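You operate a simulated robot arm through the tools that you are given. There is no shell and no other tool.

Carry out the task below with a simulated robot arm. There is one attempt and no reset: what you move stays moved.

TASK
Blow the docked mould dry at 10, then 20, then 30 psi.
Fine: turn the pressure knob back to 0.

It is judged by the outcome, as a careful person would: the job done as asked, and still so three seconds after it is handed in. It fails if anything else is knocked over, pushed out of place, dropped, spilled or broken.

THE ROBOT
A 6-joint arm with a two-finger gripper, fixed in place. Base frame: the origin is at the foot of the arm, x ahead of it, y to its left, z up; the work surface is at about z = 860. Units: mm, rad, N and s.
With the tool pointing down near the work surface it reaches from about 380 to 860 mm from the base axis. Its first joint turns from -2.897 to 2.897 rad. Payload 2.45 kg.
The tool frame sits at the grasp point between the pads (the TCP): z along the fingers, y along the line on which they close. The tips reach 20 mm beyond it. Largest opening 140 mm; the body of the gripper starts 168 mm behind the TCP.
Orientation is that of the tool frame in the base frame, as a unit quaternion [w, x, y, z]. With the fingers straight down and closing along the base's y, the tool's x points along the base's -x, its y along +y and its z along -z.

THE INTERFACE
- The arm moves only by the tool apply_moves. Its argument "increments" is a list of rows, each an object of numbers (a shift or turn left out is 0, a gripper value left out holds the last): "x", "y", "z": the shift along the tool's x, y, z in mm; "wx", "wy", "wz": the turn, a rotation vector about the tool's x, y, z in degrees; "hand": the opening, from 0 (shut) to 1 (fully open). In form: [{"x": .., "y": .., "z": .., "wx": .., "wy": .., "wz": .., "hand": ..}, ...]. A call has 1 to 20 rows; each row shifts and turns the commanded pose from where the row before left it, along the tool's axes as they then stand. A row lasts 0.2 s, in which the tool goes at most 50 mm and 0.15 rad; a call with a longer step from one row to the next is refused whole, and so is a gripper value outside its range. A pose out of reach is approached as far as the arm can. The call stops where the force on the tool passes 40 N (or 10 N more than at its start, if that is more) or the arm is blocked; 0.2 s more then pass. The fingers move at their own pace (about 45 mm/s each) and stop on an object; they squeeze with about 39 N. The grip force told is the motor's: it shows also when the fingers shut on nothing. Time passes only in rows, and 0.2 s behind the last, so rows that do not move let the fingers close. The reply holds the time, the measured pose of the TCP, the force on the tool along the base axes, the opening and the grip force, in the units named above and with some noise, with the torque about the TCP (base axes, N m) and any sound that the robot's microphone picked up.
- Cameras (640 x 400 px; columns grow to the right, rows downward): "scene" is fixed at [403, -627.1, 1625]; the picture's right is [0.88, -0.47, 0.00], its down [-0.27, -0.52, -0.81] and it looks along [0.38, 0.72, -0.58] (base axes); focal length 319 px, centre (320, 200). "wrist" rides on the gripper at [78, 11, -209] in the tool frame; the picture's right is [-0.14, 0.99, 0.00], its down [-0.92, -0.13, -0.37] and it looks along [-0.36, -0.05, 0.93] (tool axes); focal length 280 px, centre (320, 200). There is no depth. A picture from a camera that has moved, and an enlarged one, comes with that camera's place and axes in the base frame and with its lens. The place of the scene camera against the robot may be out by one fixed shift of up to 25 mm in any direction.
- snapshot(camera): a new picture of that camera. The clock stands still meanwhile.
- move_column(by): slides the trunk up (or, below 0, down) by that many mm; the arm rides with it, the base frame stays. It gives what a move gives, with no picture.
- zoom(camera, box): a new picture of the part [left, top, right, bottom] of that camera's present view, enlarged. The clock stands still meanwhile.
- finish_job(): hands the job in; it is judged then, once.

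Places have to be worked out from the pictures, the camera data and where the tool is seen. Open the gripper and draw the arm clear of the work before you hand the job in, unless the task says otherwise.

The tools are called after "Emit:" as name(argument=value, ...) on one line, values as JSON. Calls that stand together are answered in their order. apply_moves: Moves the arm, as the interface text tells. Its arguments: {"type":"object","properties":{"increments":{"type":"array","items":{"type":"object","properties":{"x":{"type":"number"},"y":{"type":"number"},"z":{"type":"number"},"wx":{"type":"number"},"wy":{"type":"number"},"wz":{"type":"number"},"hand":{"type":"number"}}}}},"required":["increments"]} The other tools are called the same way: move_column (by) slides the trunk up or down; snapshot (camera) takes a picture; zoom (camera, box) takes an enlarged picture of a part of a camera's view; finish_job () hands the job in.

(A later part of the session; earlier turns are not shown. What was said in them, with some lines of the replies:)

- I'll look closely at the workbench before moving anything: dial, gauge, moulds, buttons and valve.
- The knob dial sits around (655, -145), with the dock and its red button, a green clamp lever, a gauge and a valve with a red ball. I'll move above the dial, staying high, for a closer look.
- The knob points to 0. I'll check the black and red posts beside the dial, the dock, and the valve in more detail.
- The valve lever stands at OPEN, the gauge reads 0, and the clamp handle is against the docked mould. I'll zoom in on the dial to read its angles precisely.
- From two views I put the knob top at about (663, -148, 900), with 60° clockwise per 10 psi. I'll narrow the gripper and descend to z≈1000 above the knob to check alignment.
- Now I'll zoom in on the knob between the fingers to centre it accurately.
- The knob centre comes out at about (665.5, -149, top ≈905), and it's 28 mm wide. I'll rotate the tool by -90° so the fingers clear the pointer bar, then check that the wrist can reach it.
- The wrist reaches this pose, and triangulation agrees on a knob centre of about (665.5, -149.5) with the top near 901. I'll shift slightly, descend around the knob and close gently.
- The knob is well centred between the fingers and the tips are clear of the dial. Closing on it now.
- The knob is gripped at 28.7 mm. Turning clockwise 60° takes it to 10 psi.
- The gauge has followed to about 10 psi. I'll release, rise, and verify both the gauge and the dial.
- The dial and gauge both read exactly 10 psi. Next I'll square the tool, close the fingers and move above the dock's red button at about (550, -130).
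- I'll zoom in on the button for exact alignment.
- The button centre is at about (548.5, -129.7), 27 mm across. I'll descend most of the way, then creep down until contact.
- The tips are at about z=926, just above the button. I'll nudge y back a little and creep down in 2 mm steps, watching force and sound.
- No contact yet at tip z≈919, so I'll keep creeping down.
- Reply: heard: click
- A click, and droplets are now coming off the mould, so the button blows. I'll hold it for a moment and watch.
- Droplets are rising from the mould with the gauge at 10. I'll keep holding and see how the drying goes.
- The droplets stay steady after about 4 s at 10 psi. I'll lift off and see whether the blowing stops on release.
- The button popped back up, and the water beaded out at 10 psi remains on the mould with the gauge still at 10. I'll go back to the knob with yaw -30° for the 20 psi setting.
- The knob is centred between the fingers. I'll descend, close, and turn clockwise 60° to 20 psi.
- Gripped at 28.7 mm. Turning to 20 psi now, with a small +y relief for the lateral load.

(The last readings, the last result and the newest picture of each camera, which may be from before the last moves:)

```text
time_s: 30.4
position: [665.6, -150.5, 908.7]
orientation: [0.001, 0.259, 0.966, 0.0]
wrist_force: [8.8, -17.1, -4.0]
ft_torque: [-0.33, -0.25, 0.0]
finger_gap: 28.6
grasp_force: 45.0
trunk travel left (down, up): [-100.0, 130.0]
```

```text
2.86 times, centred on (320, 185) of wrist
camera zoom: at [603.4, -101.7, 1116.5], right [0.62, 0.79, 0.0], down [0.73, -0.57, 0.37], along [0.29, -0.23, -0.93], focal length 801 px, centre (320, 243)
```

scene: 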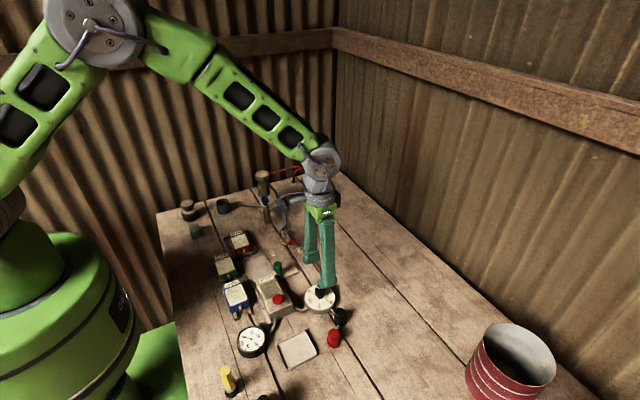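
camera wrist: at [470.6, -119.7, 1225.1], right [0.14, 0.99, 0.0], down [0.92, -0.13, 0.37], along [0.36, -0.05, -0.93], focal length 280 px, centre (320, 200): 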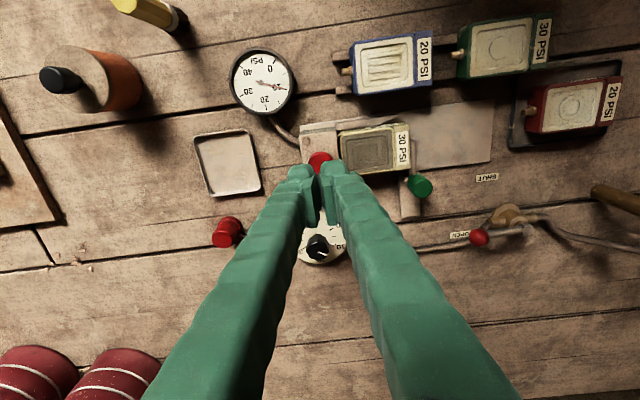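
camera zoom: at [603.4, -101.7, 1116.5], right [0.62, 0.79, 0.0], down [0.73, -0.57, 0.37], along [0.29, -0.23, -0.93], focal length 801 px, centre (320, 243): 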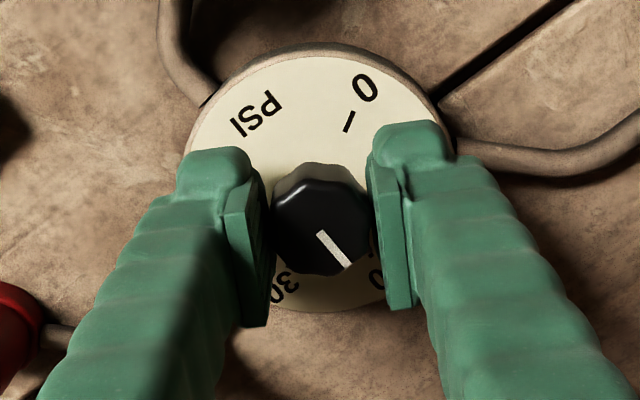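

The gauge reads about 20. I'll release, rise and confirm before pressing.

Emit:
apply_moves(increments=[{"hand": 0.45}, {}, {}, {"z": -20}, {"z": -30}, {"z": -40}, {}])

Emit:
zoom(camera="scene", box=[235, 320, 275, 360])

Emit:
zoom(camera="wrist", box=[270, 115, 370, 205])

```text
time_s: 32.0
position: [664.2, -148.8, 998.6]
orientation: [-0.001, 0.258, 0.966, -0.001]
wrist_force: [-1.0, 0.8, -0.1]
ft_torque: [0.0, -0.01, -0.01]
finger_gap: 62.9
grasp_force: 0.0
trunk travel left (down, up): [-100.0, 130.0]
```

```text
10.00 times, centred on (255, 340) of scene
camera zoom: at [403.0, -627.1, 1625.0], right [0.88, -0.47, 0.0], down [-0.27, -0.52, -0.81], along [0.38, 0.72, -0.58], focal length 3192 px, centre (970, -1200)
```

zoom: 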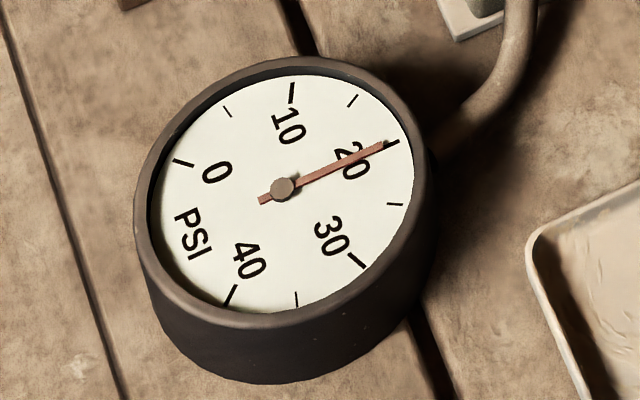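

```text
4.44 times, centred on (320, 160) of wrist
camera zoom: at [601.7, -100.7, 1206.1], right [0.61, 0.79, 0.0], down [0.73, -0.57, 0.37], along [0.29, -0.23, -0.93], focal length 1246 px, centre (320, 378)
```

zoom: 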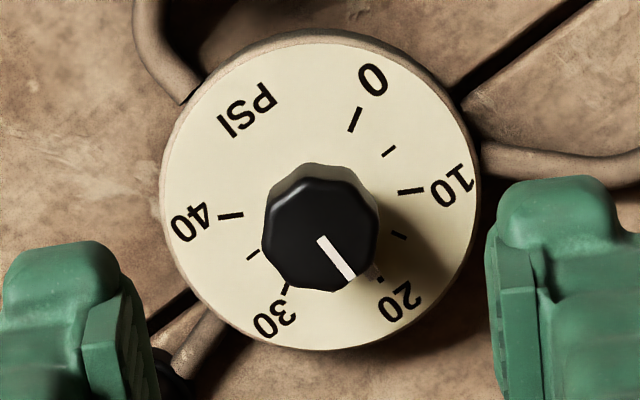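

The gauge and dial both sit at 20. Going back to the button with the fingers closed.

Emit:
apply_moves(increments=[{"wz": -7.5, "z": -10, "hand": 0}, {"wz": -7.5, "z": -10}, {"wz": -7.5}, {"wz": -7.5}, {"x": 29, "y": 4.8}, {"x": 29, "y": 4.8}, {"x": 29, "y": 4.8}, {"x": 29, "y": 4.8}, {}, {"z": 25}, {"z": 25}, {"z": 20}, {}])

Emit:
zoom(camera="wrist", box=[260, 80, 420, 220])

```text
time_s: 34.8
position: [549.2, -131.7, 946.4]
orientation: [0.0, 0.001, 1.0, -0.001]
wrist_force: [1.0, -0.8, -0.1]
ft_torque: [0.0, 0.01, 0.0]
finger_gap: 0.2
grasp_force: 29.7
trunk travel left (down, up): [-100.0, 130.0]
```

```text
2.86 times, centred on (340, 150) of wrist
camera zoom: at [471.1, -119.6, 1154.3], right [0.14, 0.99, 0.0], down [0.92, -0.13, 0.37], along [0.37, -0.05, -0.93], focal length 801 px, centre (263, 343)
```

zoom: 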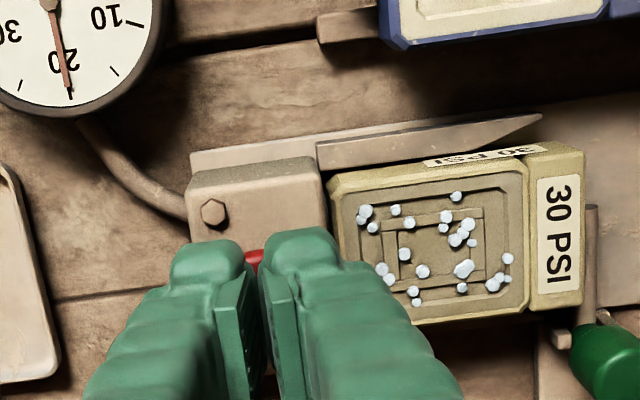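

Above the button with the gauge at 20. I'll press down slowly to the same depth and hold for about 4 s.

Emit:
apply_moves(increments=[{"z": 3}, {"z": 3}, {"z": 2}, {"z": 1.5}, {"z": 1.5}, {"z": 1.5}, {"z": 1.5}, {}, {}, {}, {}, {}, {}, {}, {}, {}, {}, {}, {}, {}])

Emit:
zoom(camera="wrist", box=[220, 20, 460, 220])

```text
time_s: 39.0
position: [547.3, -130.1, 934.8]
orientation: [0.0, 0.0, 1.0, -0.001]
wrist_force: [0.3, -0.3, 2.4]
ft_torque: [-0.02, 0.01, 0.0]
finger_gap: 6.0
grasp_force: 29.4
trunk travel left (down, up): [-100.0, 130.0]
heard: click
```

```text
2.00 times, centred on (340, 120) of wrist
camera zoom: at [469.7, -119.2, 1142.5], right [0.14, 0.99, 0.0], down [0.92, -0.13, 0.37], along [0.37, -0.05, -0.93], focal length 561 px, centre (280, 360)
```

zoom: 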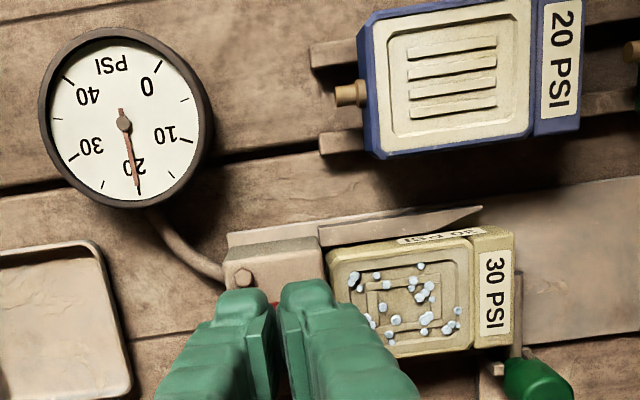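

Another click, and the mould face has turned a shade paler. I'll hold a little longer to match the first blow, then lift.

Emit:
apply_moves(increments=[{}, {}, {}, {}, {}, {}, {"z": -5}, {"z": -10}, {"z": -20}, {"z": -30}, {"z": -20}, {}])

Emit:
zoom(camera="wrist", box=[220, 20, 460, 220])

```text
time_s: 41.6
position: [549.1, -128.6, 1019.7]
orientation: [0.0, 0.0, 1.0, 0.001]
wrist_force: [-0.5, 0.6, -0.5]
ft_torque: [0.02, 0.02, -0.01]
finger_gap: 0.1
grasp_force: 29.2
trunk travel left (down, up): [-100.0, 130.0]
```

```text
2.00 times, centred on (340, 120) of wrist
camera zoom: at [470.0, -117.7, 1227.5], right [0.14, 0.99, 0.0], down [0.92, -0.13, 0.37], along [0.36, -0.05, -0.93], focal length 561 px, centre (280, 360)
```

zoom: 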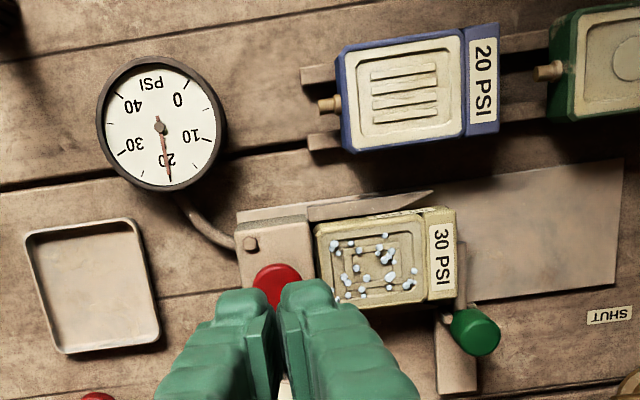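

The face is clearly paler. Going to the knob with yaw +30° to set 30 psi.

Emit:
apply_moves(increments=[{"x": -29, "y": -4.9, "hand": 0.45}, {"x": -29, "y": -4.9}, {"x": -29, "y": -4.9}, {"x": -29, "y": -4.8}, {"wz": 7.5}, {"wz": 7.5}, {"wz": 7.5}, {"wz": 7.5}, {"z": 30}, {"z": 30}, {}])

Emit:
zoom(camera="wrist", box=[240, 115, 400, 255])

```text
time_s: 44.0
position: [665.0, -149.7, 962.2]
orientation: [0.001, 0.258, 0.966, 0.0]
wrist_force: [-0.3, 1.4, 0.1]
ft_torque: [-0.03, -0.01, -0.01]
finger_gap: 63.0
grasp_force: 0.0
trunk travel left (down, up): [-100.0, 130.0]
```

```text
2.86 times, centred on (320, 185) of wrist
camera zoom: at [602.3, -100.2, 1169.1], right [0.61, 0.79, 0.0], down [0.73, -0.57, 0.37], along [0.29, -0.23, -0.93], focal length 801 px, centre (320, 243)
```

zoom: 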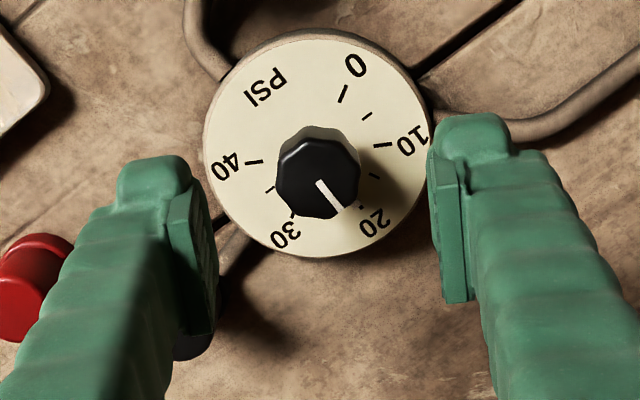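

Centred. Descending and gripping.

Emit:
apply_moves(increments=[{"z": 25}, {"z": 15}, {"z": 11}, {}, {"hand": 0.1}, {}, {}, {}])

Emit:
zoom(camera="wrist", box=[240, 115, 400, 255])

```text
time_s: 45.8
position: [663.3, -148.0, 909.4]
orientation: [0.0, 0.259, 0.966, 0.0]
wrist_force: [3.0, 6.6, -1.8]
ft_torque: [0.05, -0.07, 0.01]
finger_gap: 28.6
grasp_force: 41.6
trunk travel left (down, up): [-100.0, 130.0]
```

```text
2.86 times, centred on (320, 185) of wrist
camera zoom: at [601.9, -100.9, 1116.3], right [0.61, 0.79, 0.0], down [0.73, -0.57, 0.37], along [0.29, -0.23, -0.93], focal length 801 px, centre (320, 243)
```

zoom: 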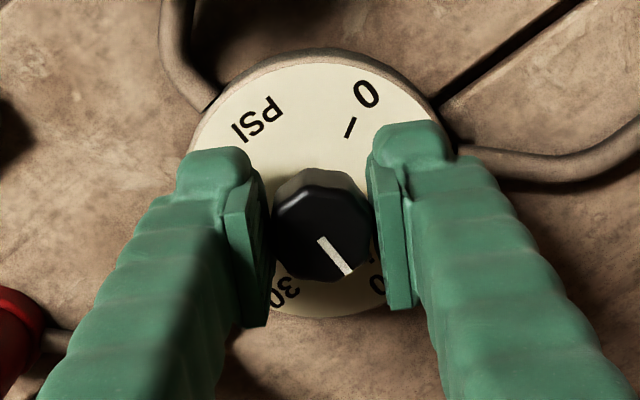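

Gripped at 28.6 mm. Turning clockwise 60° to 30 psi.

Emit:
apply_moves(increments=[{"wz": 6}, {"wz": 6}, {"wz": 6}, {"wz": 6}, {"wz": 6}, {"wz": 6}, {"wz": 6}, {"wz": 6}, {"wz": 6}, {"wz": 6}, {}])

Emit:
zoom(camera="scene", box=[235, 320, 275, 360])

Emit:
zoom(camera="wrist", box=[240, 115, 400, 255])

```text
time_s: 48.2
position: [664.7, -148.8, 907.4]
orientation: [0.001, 0.707, 0.707, 0.0]
wrist_force: [-2.0, -5.6, 1.7]
ft_torque: [-0.26, 0.03, 0.0]
finger_gap: 28.7
grasp_force: 44.8
trunk travel left (down, up): [-100.0, 130.0]
```

```text
10.00 times, centred on (255, 340) of scene
camera zoom: at [403.0, -627.1, 1625.0], right [0.88, -0.47, 0.0], down [-0.27, -0.52, -0.81], along [0.38, 0.72, -0.58], focal length 3192 px, centre (970, -1200)
```

zoom: 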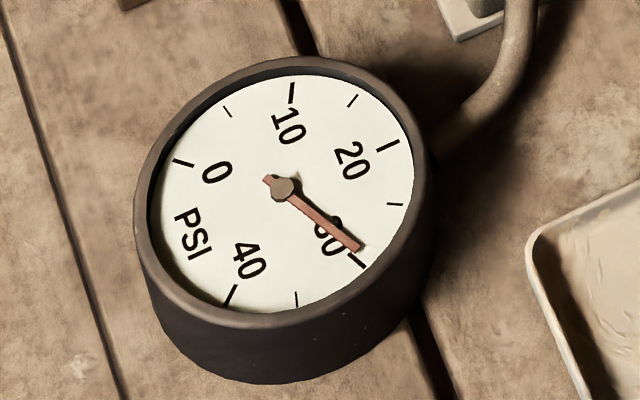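

```text
2.86 times, centred on (320, 185) of wrist
camera zoom: at [675.5, -70.8, 1116.3], right [0.99, -0.14, 0.0], down [-0.13, -0.92, 0.37], along [-0.05, -0.37, -0.93], focal length 801 px, centre (320, 243)
```

zoom: 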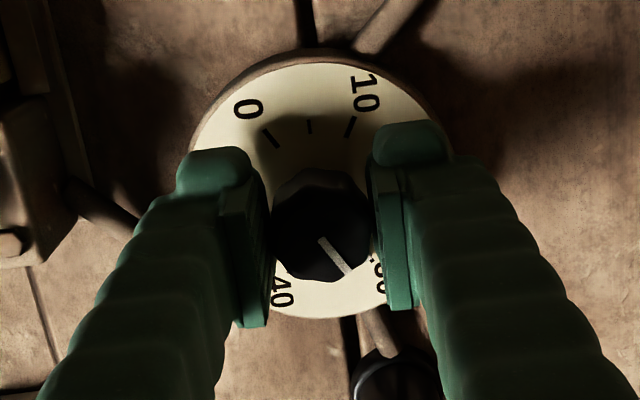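

The gauge is at or just under 30. I'll let it settle with an idle row and reread before deciding on any trim.

Emit:
apply_moves(increments=[{}, {}])

Emit:
zoom(camera="scene", box=[240, 327, 270, 353])

```text
time_s: 48.8
position: [664.9, -149.1, 908.7]
orientation: [0.001, 0.707, 0.707, 0.0]
wrist_force: [-0.9, -9.5, 3.0]
ft_torque: [-0.2, -0.03, 0.01]
finger_gap: 28.7
grasp_force: 44.7
trunk travel left (down, up): [-100.0, 130.0]
```

```text
15.38 times, centred on (255, 340) of scene
camera zoom: at [403.0, -627.1, 1625.0], right [0.88, -0.47, 0.0], down [-0.27, -0.52, -0.81], along [0.38, 0.72, -0.58], focal length 4911 px, centre (1320, -1954)
```

zoom: 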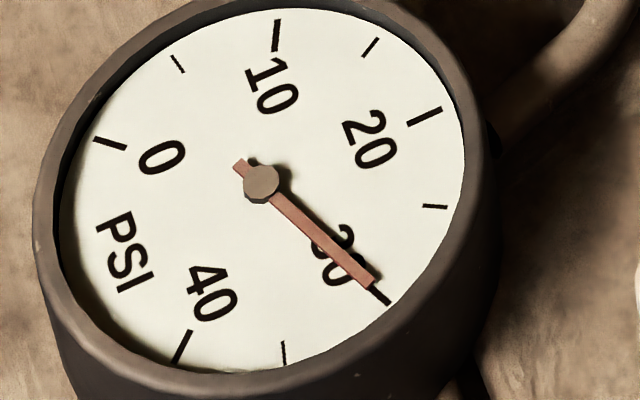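

The needle lines up with the 30 tick. Releasing, rising, and rereading.

Emit:
apply_moves(increments=[{"hand": 0.45}, {}, {}, {"z": -20}, {"z": -30}, {"z": -40}, {}])

Emit:
zoom(camera="scene", box=[240, 327, 270, 353])

Emit:
zoom(camera="wrist", box=[270, 115, 370, 205])

```text
time_s: 50.4
position: [662.0, -147.2, 998.4]
orientation: [0.0, 0.707, 0.707, 0.0]
wrist_force: [0.6, 0.0, -0.7]
ft_torque: [-0.02, -0.03, 0.04]
finger_gap: 62.9
grasp_force: 0.0
trunk travel left (down, up): [-100.0, 130.0]
```

```text
15.38 times, centred on (255, 340) of scene
camera zoom: at [403.0, -627.1, 1625.0], right [0.88, -0.47, 0.0], down [-0.27, -0.52, -0.81], along [0.38, 0.72, -0.58], focal length 4911 px, centre (1320, -1954)
```

zoom: 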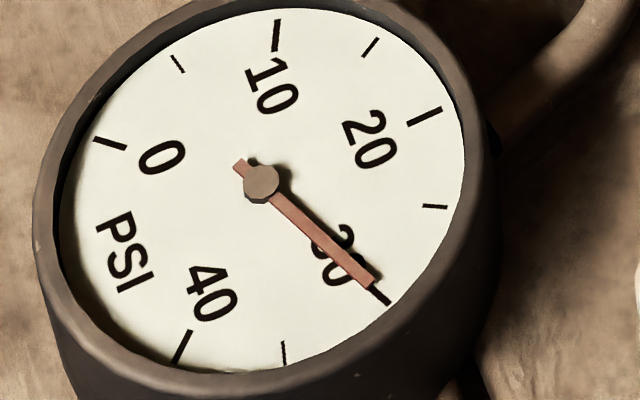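

```text
4.44 times, centred on (320, 160) of wrist
camera zoom: at [672.8, -68.7, 1205.5], right [0.99, -0.14, 0.0], down [-0.13, -0.92, 0.37], along [-0.05, -0.36, -0.93], focal length 1246 px, centre (320, 378)
```

zoom: 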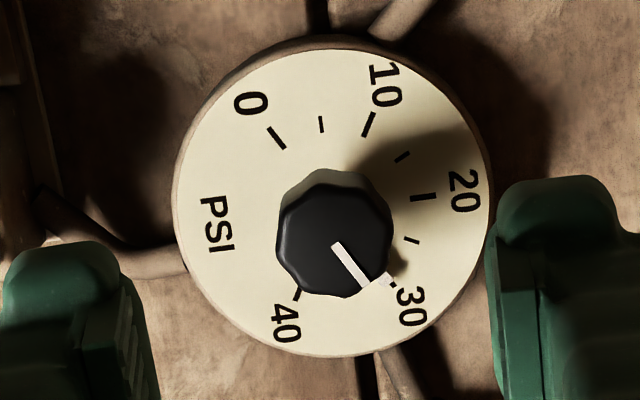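

Dial and gauge are both at 30 and the mould is rated 30, so I can blow. Rotating back and moving over the button.

Emit:
apply_moves(increments=[{"wz": -7.5, "z": -10, "hand": 0}, {"wz": -7.5, "z": -10}, {"wz": -7.5}, {"wz": -7.5}, {"wz": -7.5}, {"wz": -7.5}, {"wz": -7.5}, {"wz": -7.5}, {"wz": -7.5}, {"wz": -7.5}, {"wz": -7.5}, {"wz": -7.5}, {"x": 29, "y": 4.8}, {"x": 29, "y": 4.8}, {"x": 29, "y": 4.8}, {"x": 29, "y": 4.8}, {}])

Emit:
apply_moves(increments=[{"z": 25}, {"z": 25}, {"z": 20}, {}])

Emit:
zoom(camera="wrist", box=[260, 80, 420, 220])

```text
time_s: 54.0
position: [547.5, -130.5, 1017.2]
orientation: [0.0, -0.001, 1.0, 0.0]
wrist_force: [-0.2, 0.6, 0.9]
ft_torque: [0.0, -0.01, 0.03]
finger_gap: 0.1
grasp_force: 29.5
trunk travel left (down, up): [-100.0, 130.0]
```

```text
time_s: 55.0
position: [550.8, -131.6, 948.1]
orientation: [0.0, 0.0, 1.0, 0.0]
wrist_force: [-0.1, -0.1, 0.1]
ft_torque: [0.0, 0.04, -0.02]
finger_gap: 0.0
grasp_force: 29.7
trunk travel left (down, up): [-100.0, 130.0]
```

```text
2.86 times, centred on (340, 150) of wrist
camera zoom: at [471.4, -119.8, 1155.5], right [0.14, 0.99, 0.0], down [0.92, -0.13, 0.37], along [0.37, -0.05, -0.93], focal length 801 px, centre (263, 343)
```

zoom: 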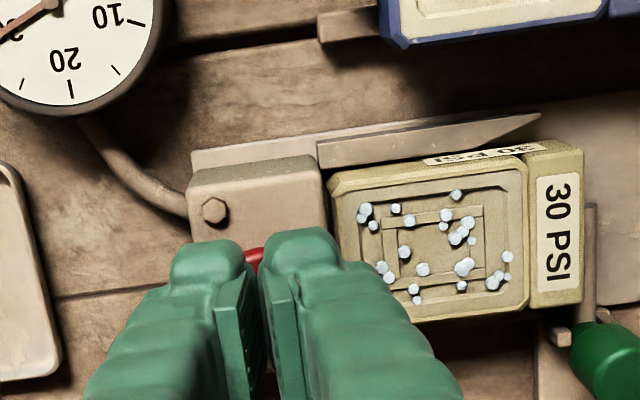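

Same alignment as before and the gauge is at 30. Pressing and holding for the third blow.

Emit:
apply_moves(increments=[{"z": 3}, {"z": 3}, {"z": 2}, {"z": 1.5}, {"z": 1.5}, {"z": 1.5}, {"z": 1.5}, {}, {}, {}, {}, {}, {}, {}, {}, {}, {}, {}, {}, {}])

Emit:
zoom(camera="wrist", box=[220, 20, 460, 220])

```text
time_s: 59.2
position: [548.2, -131.1, 933.7]
orientation: [0.0, 0.0, 1.0, 0.0]
wrist_force: [1.3, -0.8, 2.8]
ft_torque: [-0.01, -0.03, 0.0]
finger_gap: 6.0
grasp_force: 29.4
trunk travel left (down, up): [-100.0, 130.0]
heard: click
```

```text
2.00 times, centred on (340, 120) of wrist
camera zoom: at [470.3, -120.0, 1140.9], right [0.14, 0.99, 0.0], down [0.92, -0.13, 0.37], along [0.37, -0.05, -0.93], focal length 561 px, centre (280, 360)
```

zoom: 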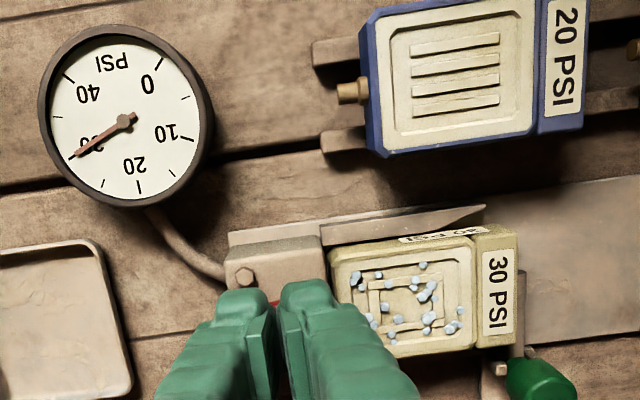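

Clicked at 30 psi, and the mould face is now as pale as the dry moulds. I'll hold slightly longer, then lift and check.

Emit:
apply_moves(increments=[{}, {}, {}, {}, {}, {}, {"z": -5}, {"z": -10}, {"z": -20}, {"z": -30}, {"z": -20}, {}])

Emit:
zoom(camera="wrist", box=[220, 20, 460, 220])

```text
time_s: 61.8
position: [550.1, -128.1, 1019.1]
orientation: [0.0, 0.0, 1.0, 0.0]
wrist_force: [0.0, 0.0, 0.1]
ft_torque: [-0.02, 0.04, 0.0]
finger_gap: 0.0
grasp_force: 29.1
trunk travel left (down, up): [-100.0, 130.0]
```

```text
2.00 times, centred on (340, 120) of wrist
camera zoom: at [471.0, -117.9, 1226.0], right [0.14, 0.99, 0.0], down [0.92, -0.13, 0.37], along [0.36, -0.05, -0.93], focal length 561 px, centre (280, 360)
```

zoom: 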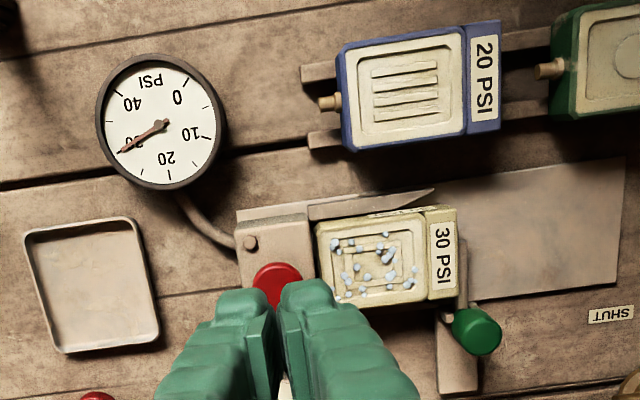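

The mould looks fully blown. Now back to the knob at yaw +90° to turn it back to 0.

Emit:
apply_moves(increments=[{"x": -29, "y": -4.9, "hand": 0.45}, {"x": -29, "y": -4.9}, {"x": -29, "y": -4.9}, {"x": -29, "y": -4.8}, {"wz": 7.5}, {"wz": 7.5}, {"wz": 7.5}, {"wz": 7.5}, {"wz": 7.5}, {"wz": 7.5}, {"wz": 7.5}, {"wz": 7.5}, {"wz": 7.5}, {"wz": 7.5}, {"wz": 7.5}, {"wz": 7.5}, {"z": 30}, {"z": 30}, {}])

Emit:
zoom(camera="wrist", box=[240, 115, 400, 255])

```text
time_s: 65.8
position: [663.0, -151.0, 960.6]
orientation: [0.001, 0.708, 0.707, -0.001]
wrist_force: [0.1, -0.2, 0.4]
ft_torque: [0.02, 0.0, -0.02]
finger_gap: 62.8
grasp_force: 0.1
trunk travel left (down, up): [-100.0, 130.0]
```

```text
2.86 times, centred on (320, 185) of wrist
camera zoom: at [674.4, -72.6, 1168.0], right [0.99, -0.14, 0.0], down [-0.13, -0.92, 0.37], along [-0.05, -0.37, -0.93], focal length 801 px, centre (320, 243)
```

zoom: 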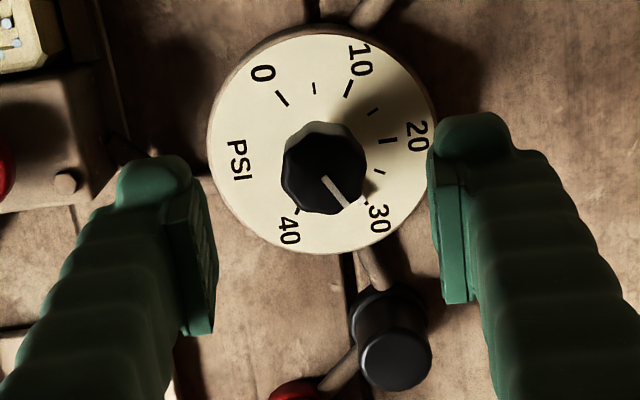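

Centred. Descending and gripping.

Emit:
apply_moves(increments=[{"z": 25}, {"z": 15}, {"z": 11}, {}, {"hand": 0.1}, {}, {}, {}])

Emit:
apply_moves(increments=[{"wz": -6}, {"wz": -6}, {"wz": -6}, {"wz": -6}, {"wz": -6}, {"wz": -6}, {"wz": -6}, {"wz": -6}, {"wz": -6}, {"wz": -6}, {"wz": -6}, {"wz": -6}, {"wz": -6}, {"wz": -6}, {"wz": -6}, {}])

Emit:
zoom(camera="scene", box=[240, 327, 270, 353])

Emit:
zoom(camera="wrist", box=[240, 115, 400, 255])

```text
time_s: 67.6
position: [664.4, -150.1, 909.0]
orientation: [-0.001, 0.707, 0.707, -0.001]
wrist_force: [-3.7, 0.2, -1.1]
ft_torque: [-0.03, 0.0, 0.02]
finger_gap: 28.7
grasp_force: 41.7
trunk travel left (down, up): [-100.0, 130.0]
```

```text
time_s: 71.0
position: [664.9, -150.7, 908.5]
orientation: [0.001, 0.0, 1.0, 0.0]
wrist_force: [-5.0, -2.6, -8.2]
ft_torque: [-0.05, -0.16, 0.02]
finger_gap: 28.6
grasp_force: 45.0
trunk travel left (down, up): [-100.0, 130.0]
```

```text
15.38 times, centred on (255, 340) of scene
camera zoom: at [403.0, -627.1, 1625.0], right [0.88, -0.47, 0.0], down [-0.27, -0.52, -0.81], along [0.38, 0.72, -0.58], focal length 4911 px, centre (1320, -1954)
```

zoom: 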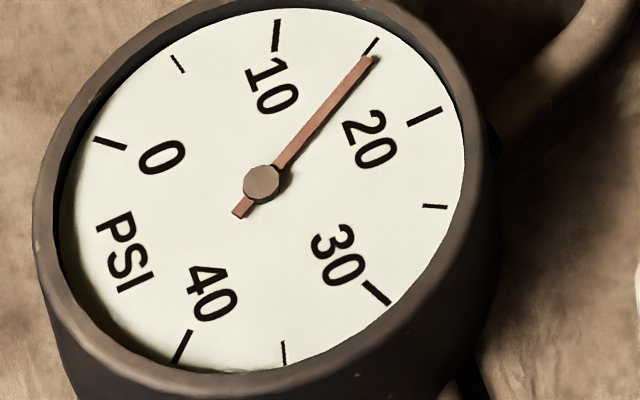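

```text
2.86 times, centred on (320, 185) of wrist
camera zoom: at [586.6, -139.1, 1116.0], right [0.14, 0.99, 0.0], down [0.92, -0.13, 0.37], along [0.36, -0.05, -0.93], focal length 801 px, centre (320, 243)
```

zoom: 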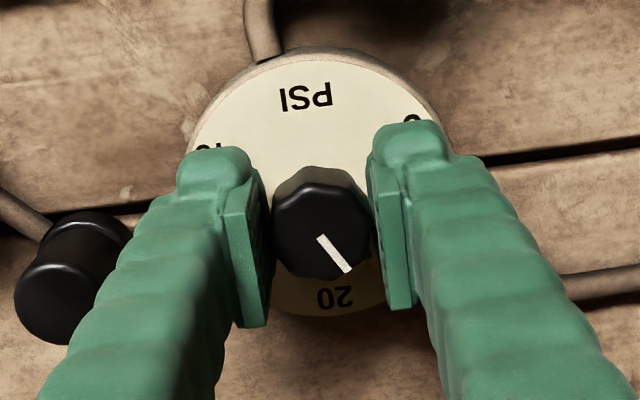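

The gauge is at 15 midway and the grip is firm. I'll turn the remaining 90° counter-clockwise to 0.

Emit:
apply_moves(increments=[{"wz": -6}, {"wz": -6}, {"wz": -6}, {"wz": -6}, {"wz": -6}, {"wz": -6}, {"wz": -6}, {"wz": -6}, {"wz": -6}, {"wz": -6}, {"wz": -6}, {"wz": -6}, {"wz": -6}, {"wz": -6}, {"wz": -6}, {}])

Emit:
zoom(camera="scene", box=[240, 327, 270, 353])

Emit:
zoom(camera="wrist", box=[240, 115, 400, 255])

```text
time_s: 74.4
position: [665.1, -151.1, 907.8]
orientation: [-0.001, 0.707, -0.707, 0.0]
wrist_force: [2.4, -4.9, -4.9]
ft_torque: [-0.14, -0.04, -0.02]
finger_gap: 28.5
grasp_force: 45.0
trunk travel left (down, up): [-100.0, 130.0]
```

```text
15.38 times, centred on (255, 340) of scene
camera zoom: at [403.0, -627.1, 1625.0], right [0.88, -0.47, 0.0], down [-0.27, -0.52, -0.81], along [0.38, 0.72, -0.58], focal length 4911 px, centre (1320, -1954)
```

zoom: 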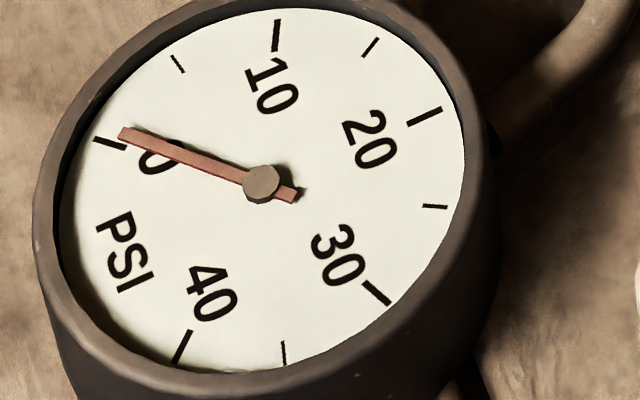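

```text
2.86 times, centred on (320, 185) of wrist
camera zoom: at [653.9, -228.0, 1116.1], right [-0.99, 0.14, 0.0], down [0.13, 0.92, 0.37], along [0.05, 0.36, -0.93], focal length 801 px, centre (320, 243)
```

zoom: 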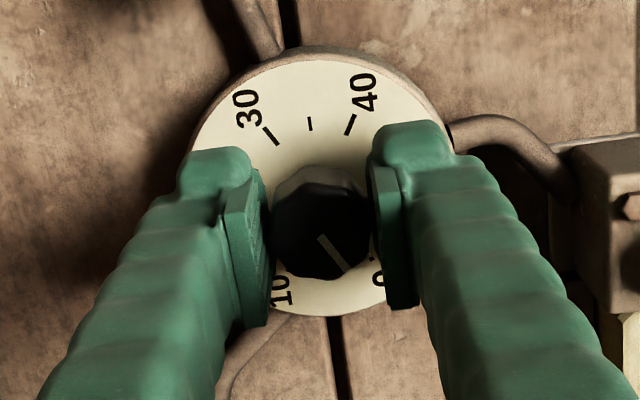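

The gauge reads about 0. I'll release and compare the pointer with the 0 tick from above.

Emit:
apply_moves(increments=[{"hand": 0.45}, {}, {}, {"z": -20}, {"z": -30}, {"z": -40}, {}])

Emit:
zoom(camera="wrist", box=[270, 115, 370, 205])

Emit:
zoom(camera="wrist", box=[470, 55, 590, 145])

Emit:
zoom(camera="scene", box=[200, 220, 360, 380])

```text
time_s: 76.0
position: [666.1, -150.4, 998.9]
orientation: [0.0, -0.707, 0.708, 0.0]
wrist_force: [0.0, -0.3, -1.3]
ft_torque: [0.01, -0.02, 0.03]
finger_gap: 63.0
grasp_force: 0.1
trunk travel left (down, up): [-100.0, 130.0]
```

```text
4.44 times, centred on (320, 160) of wrist
camera zoom: at [654.7, -228.1, 1206.3], right [-0.99, 0.14, 0.0], down [0.13, 0.92, 0.37], along [0.05, 0.37, -0.93], focal length 1246 px, centre (320, 378)
```

zoom: 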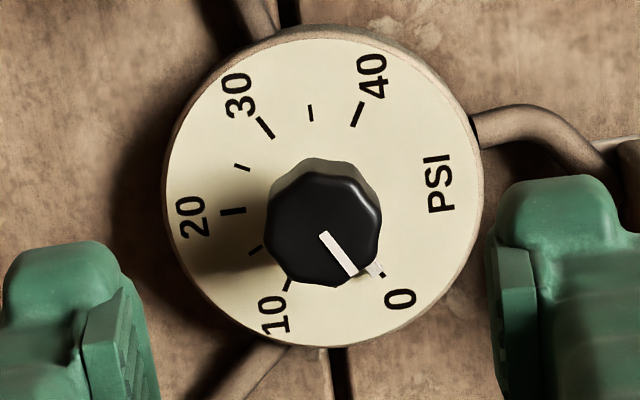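

```text
4.44 times, centred on (530, 100) of wrist
camera zoom: at [654.7, -228.1, 1206.3], right [-0.99, 0.14, 0.0], down [0.13, 0.92, 0.37], along [0.05, 0.37, -0.93], focal length 1246 px, centre (-613, 644)
```

zoom: 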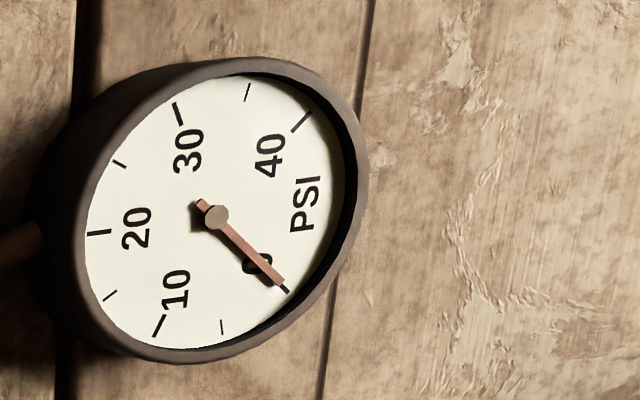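

```text
2.50 times, centred on (280, 300) of scene
camera zoom: at [403.0, -627.1, 1625.0], right [0.88, -0.47, 0.0], down [-0.27, -0.52, -0.81], along [0.38, 0.72, -0.58], focal length 798 px, centre (420, -50)
```

zoom: 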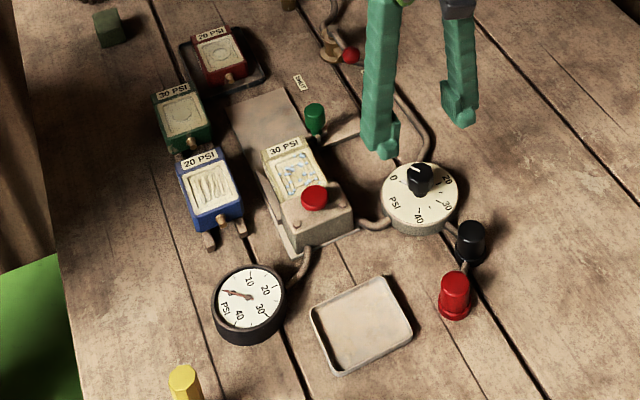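

The gauge and dial both read 0 and nothing else has moved. I'll open up, retreat to the starting area, and take a last look.

Emit:
apply_moves(increments=[{"z": -40, "hand": 1}, {"z": -40}, {"z": -40}, {"z": -40}, {"z": -40}, {"wz": 7.5}, {"wz": 7.5}, {"wz": 7.5}, {"wz": 7.5}, {"wz": 7.5}, {"wz": 7.5}, {"wz": 7.5}, {"wz": 7.5}, {"wz": 7.5}, {"wz": 7.5}, {"wz": 7.5}, {"wz": 7.5}, {"x": 30, "y": 35}, {"x": 30, "y": 35}, {}])

Emit:
snapshot(camera="scene")

Emit:
snapshot(camera="wrist")

Emit:
zoom(camera="scene", box=[240, 250, 350, 370])

```text
time_s: 80.2
position: [604.2, -78.3, 1198.2]
orientation: [0.0, -0.001, 1.0, 0.0]
wrist_force: [0.1, -0.7, 0.1]
ft_torque: [0.01, -0.01, 0.0]
finger_gap: 140.1
grasp_force: 0.1
trunk travel left (down, up): [-100.0, 130.0]
```

```text
taken
```

scene: 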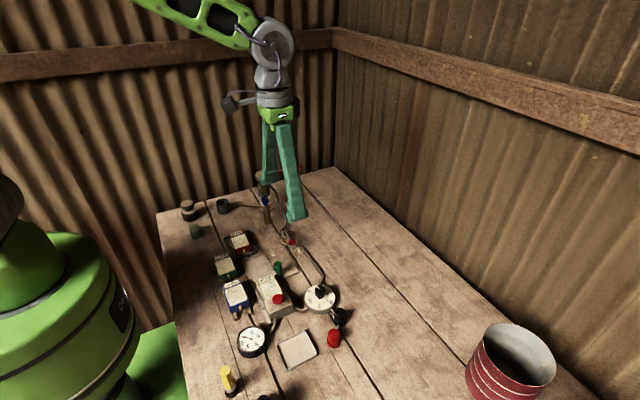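

```text
taken
camera wrist: at [526.4, -67.7, 1405.9], right [0.14, 0.99, 0.0], down [0.92, -0.13, 0.37], along [0.36, -0.05, -0.93], focal length 280 px, centre (320, 200)
```

wrist: 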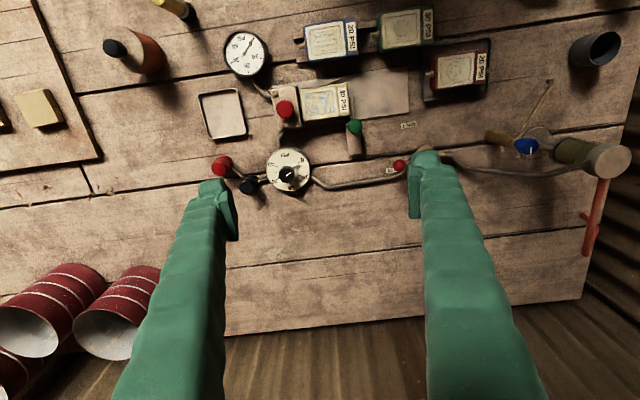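

```text
3.33 times, centred on (295, 310) of scene
camera zoom: at [403.0, -627.1, 1625.0], right [0.88, -0.47, 0.0], down [-0.27, -0.52, -0.81], along [0.38, 0.72, -0.58], focal length 1064 px, centre (403, -167)
```

zoom: 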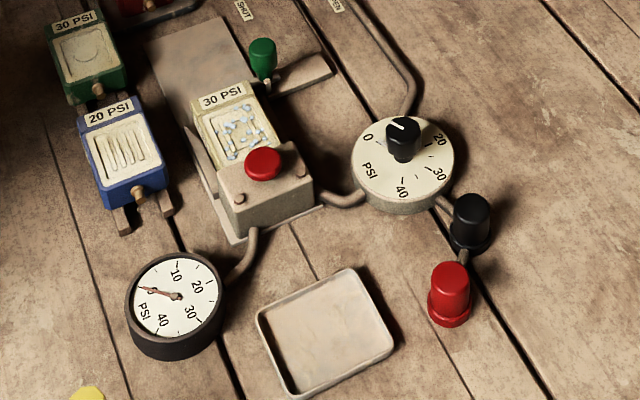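

All three blows are done at 10, 20 and 30 psi. The knob and gauge are back at 0, the mould face is pale, nothing else has been disturbed, and the arm is clear with the gripper open. Handing the job in.

Emit:
finish_job()

```text
The job is handed in.
```

I blew the docked mould at 10, then 20, then 30 psi, holding the dock's red button for about 4 seconds each time. The knob is back at 0, and the gauge reads 0 too.

- **Pressure:** before each press, the dial and gauge agreed with the setting. The mould is labelled 30 PSI, so the last blow was at its marked limit.
- **Mould:** the face went from dark to as pale as the other moulds. Beads of water came out on the face at the first blow and are still there; I did not wipe them.
- **Bench:** I saw nothing else moved or knocked. The air valve and the clamp are as I found them, and the arm is clear with the gripper open.
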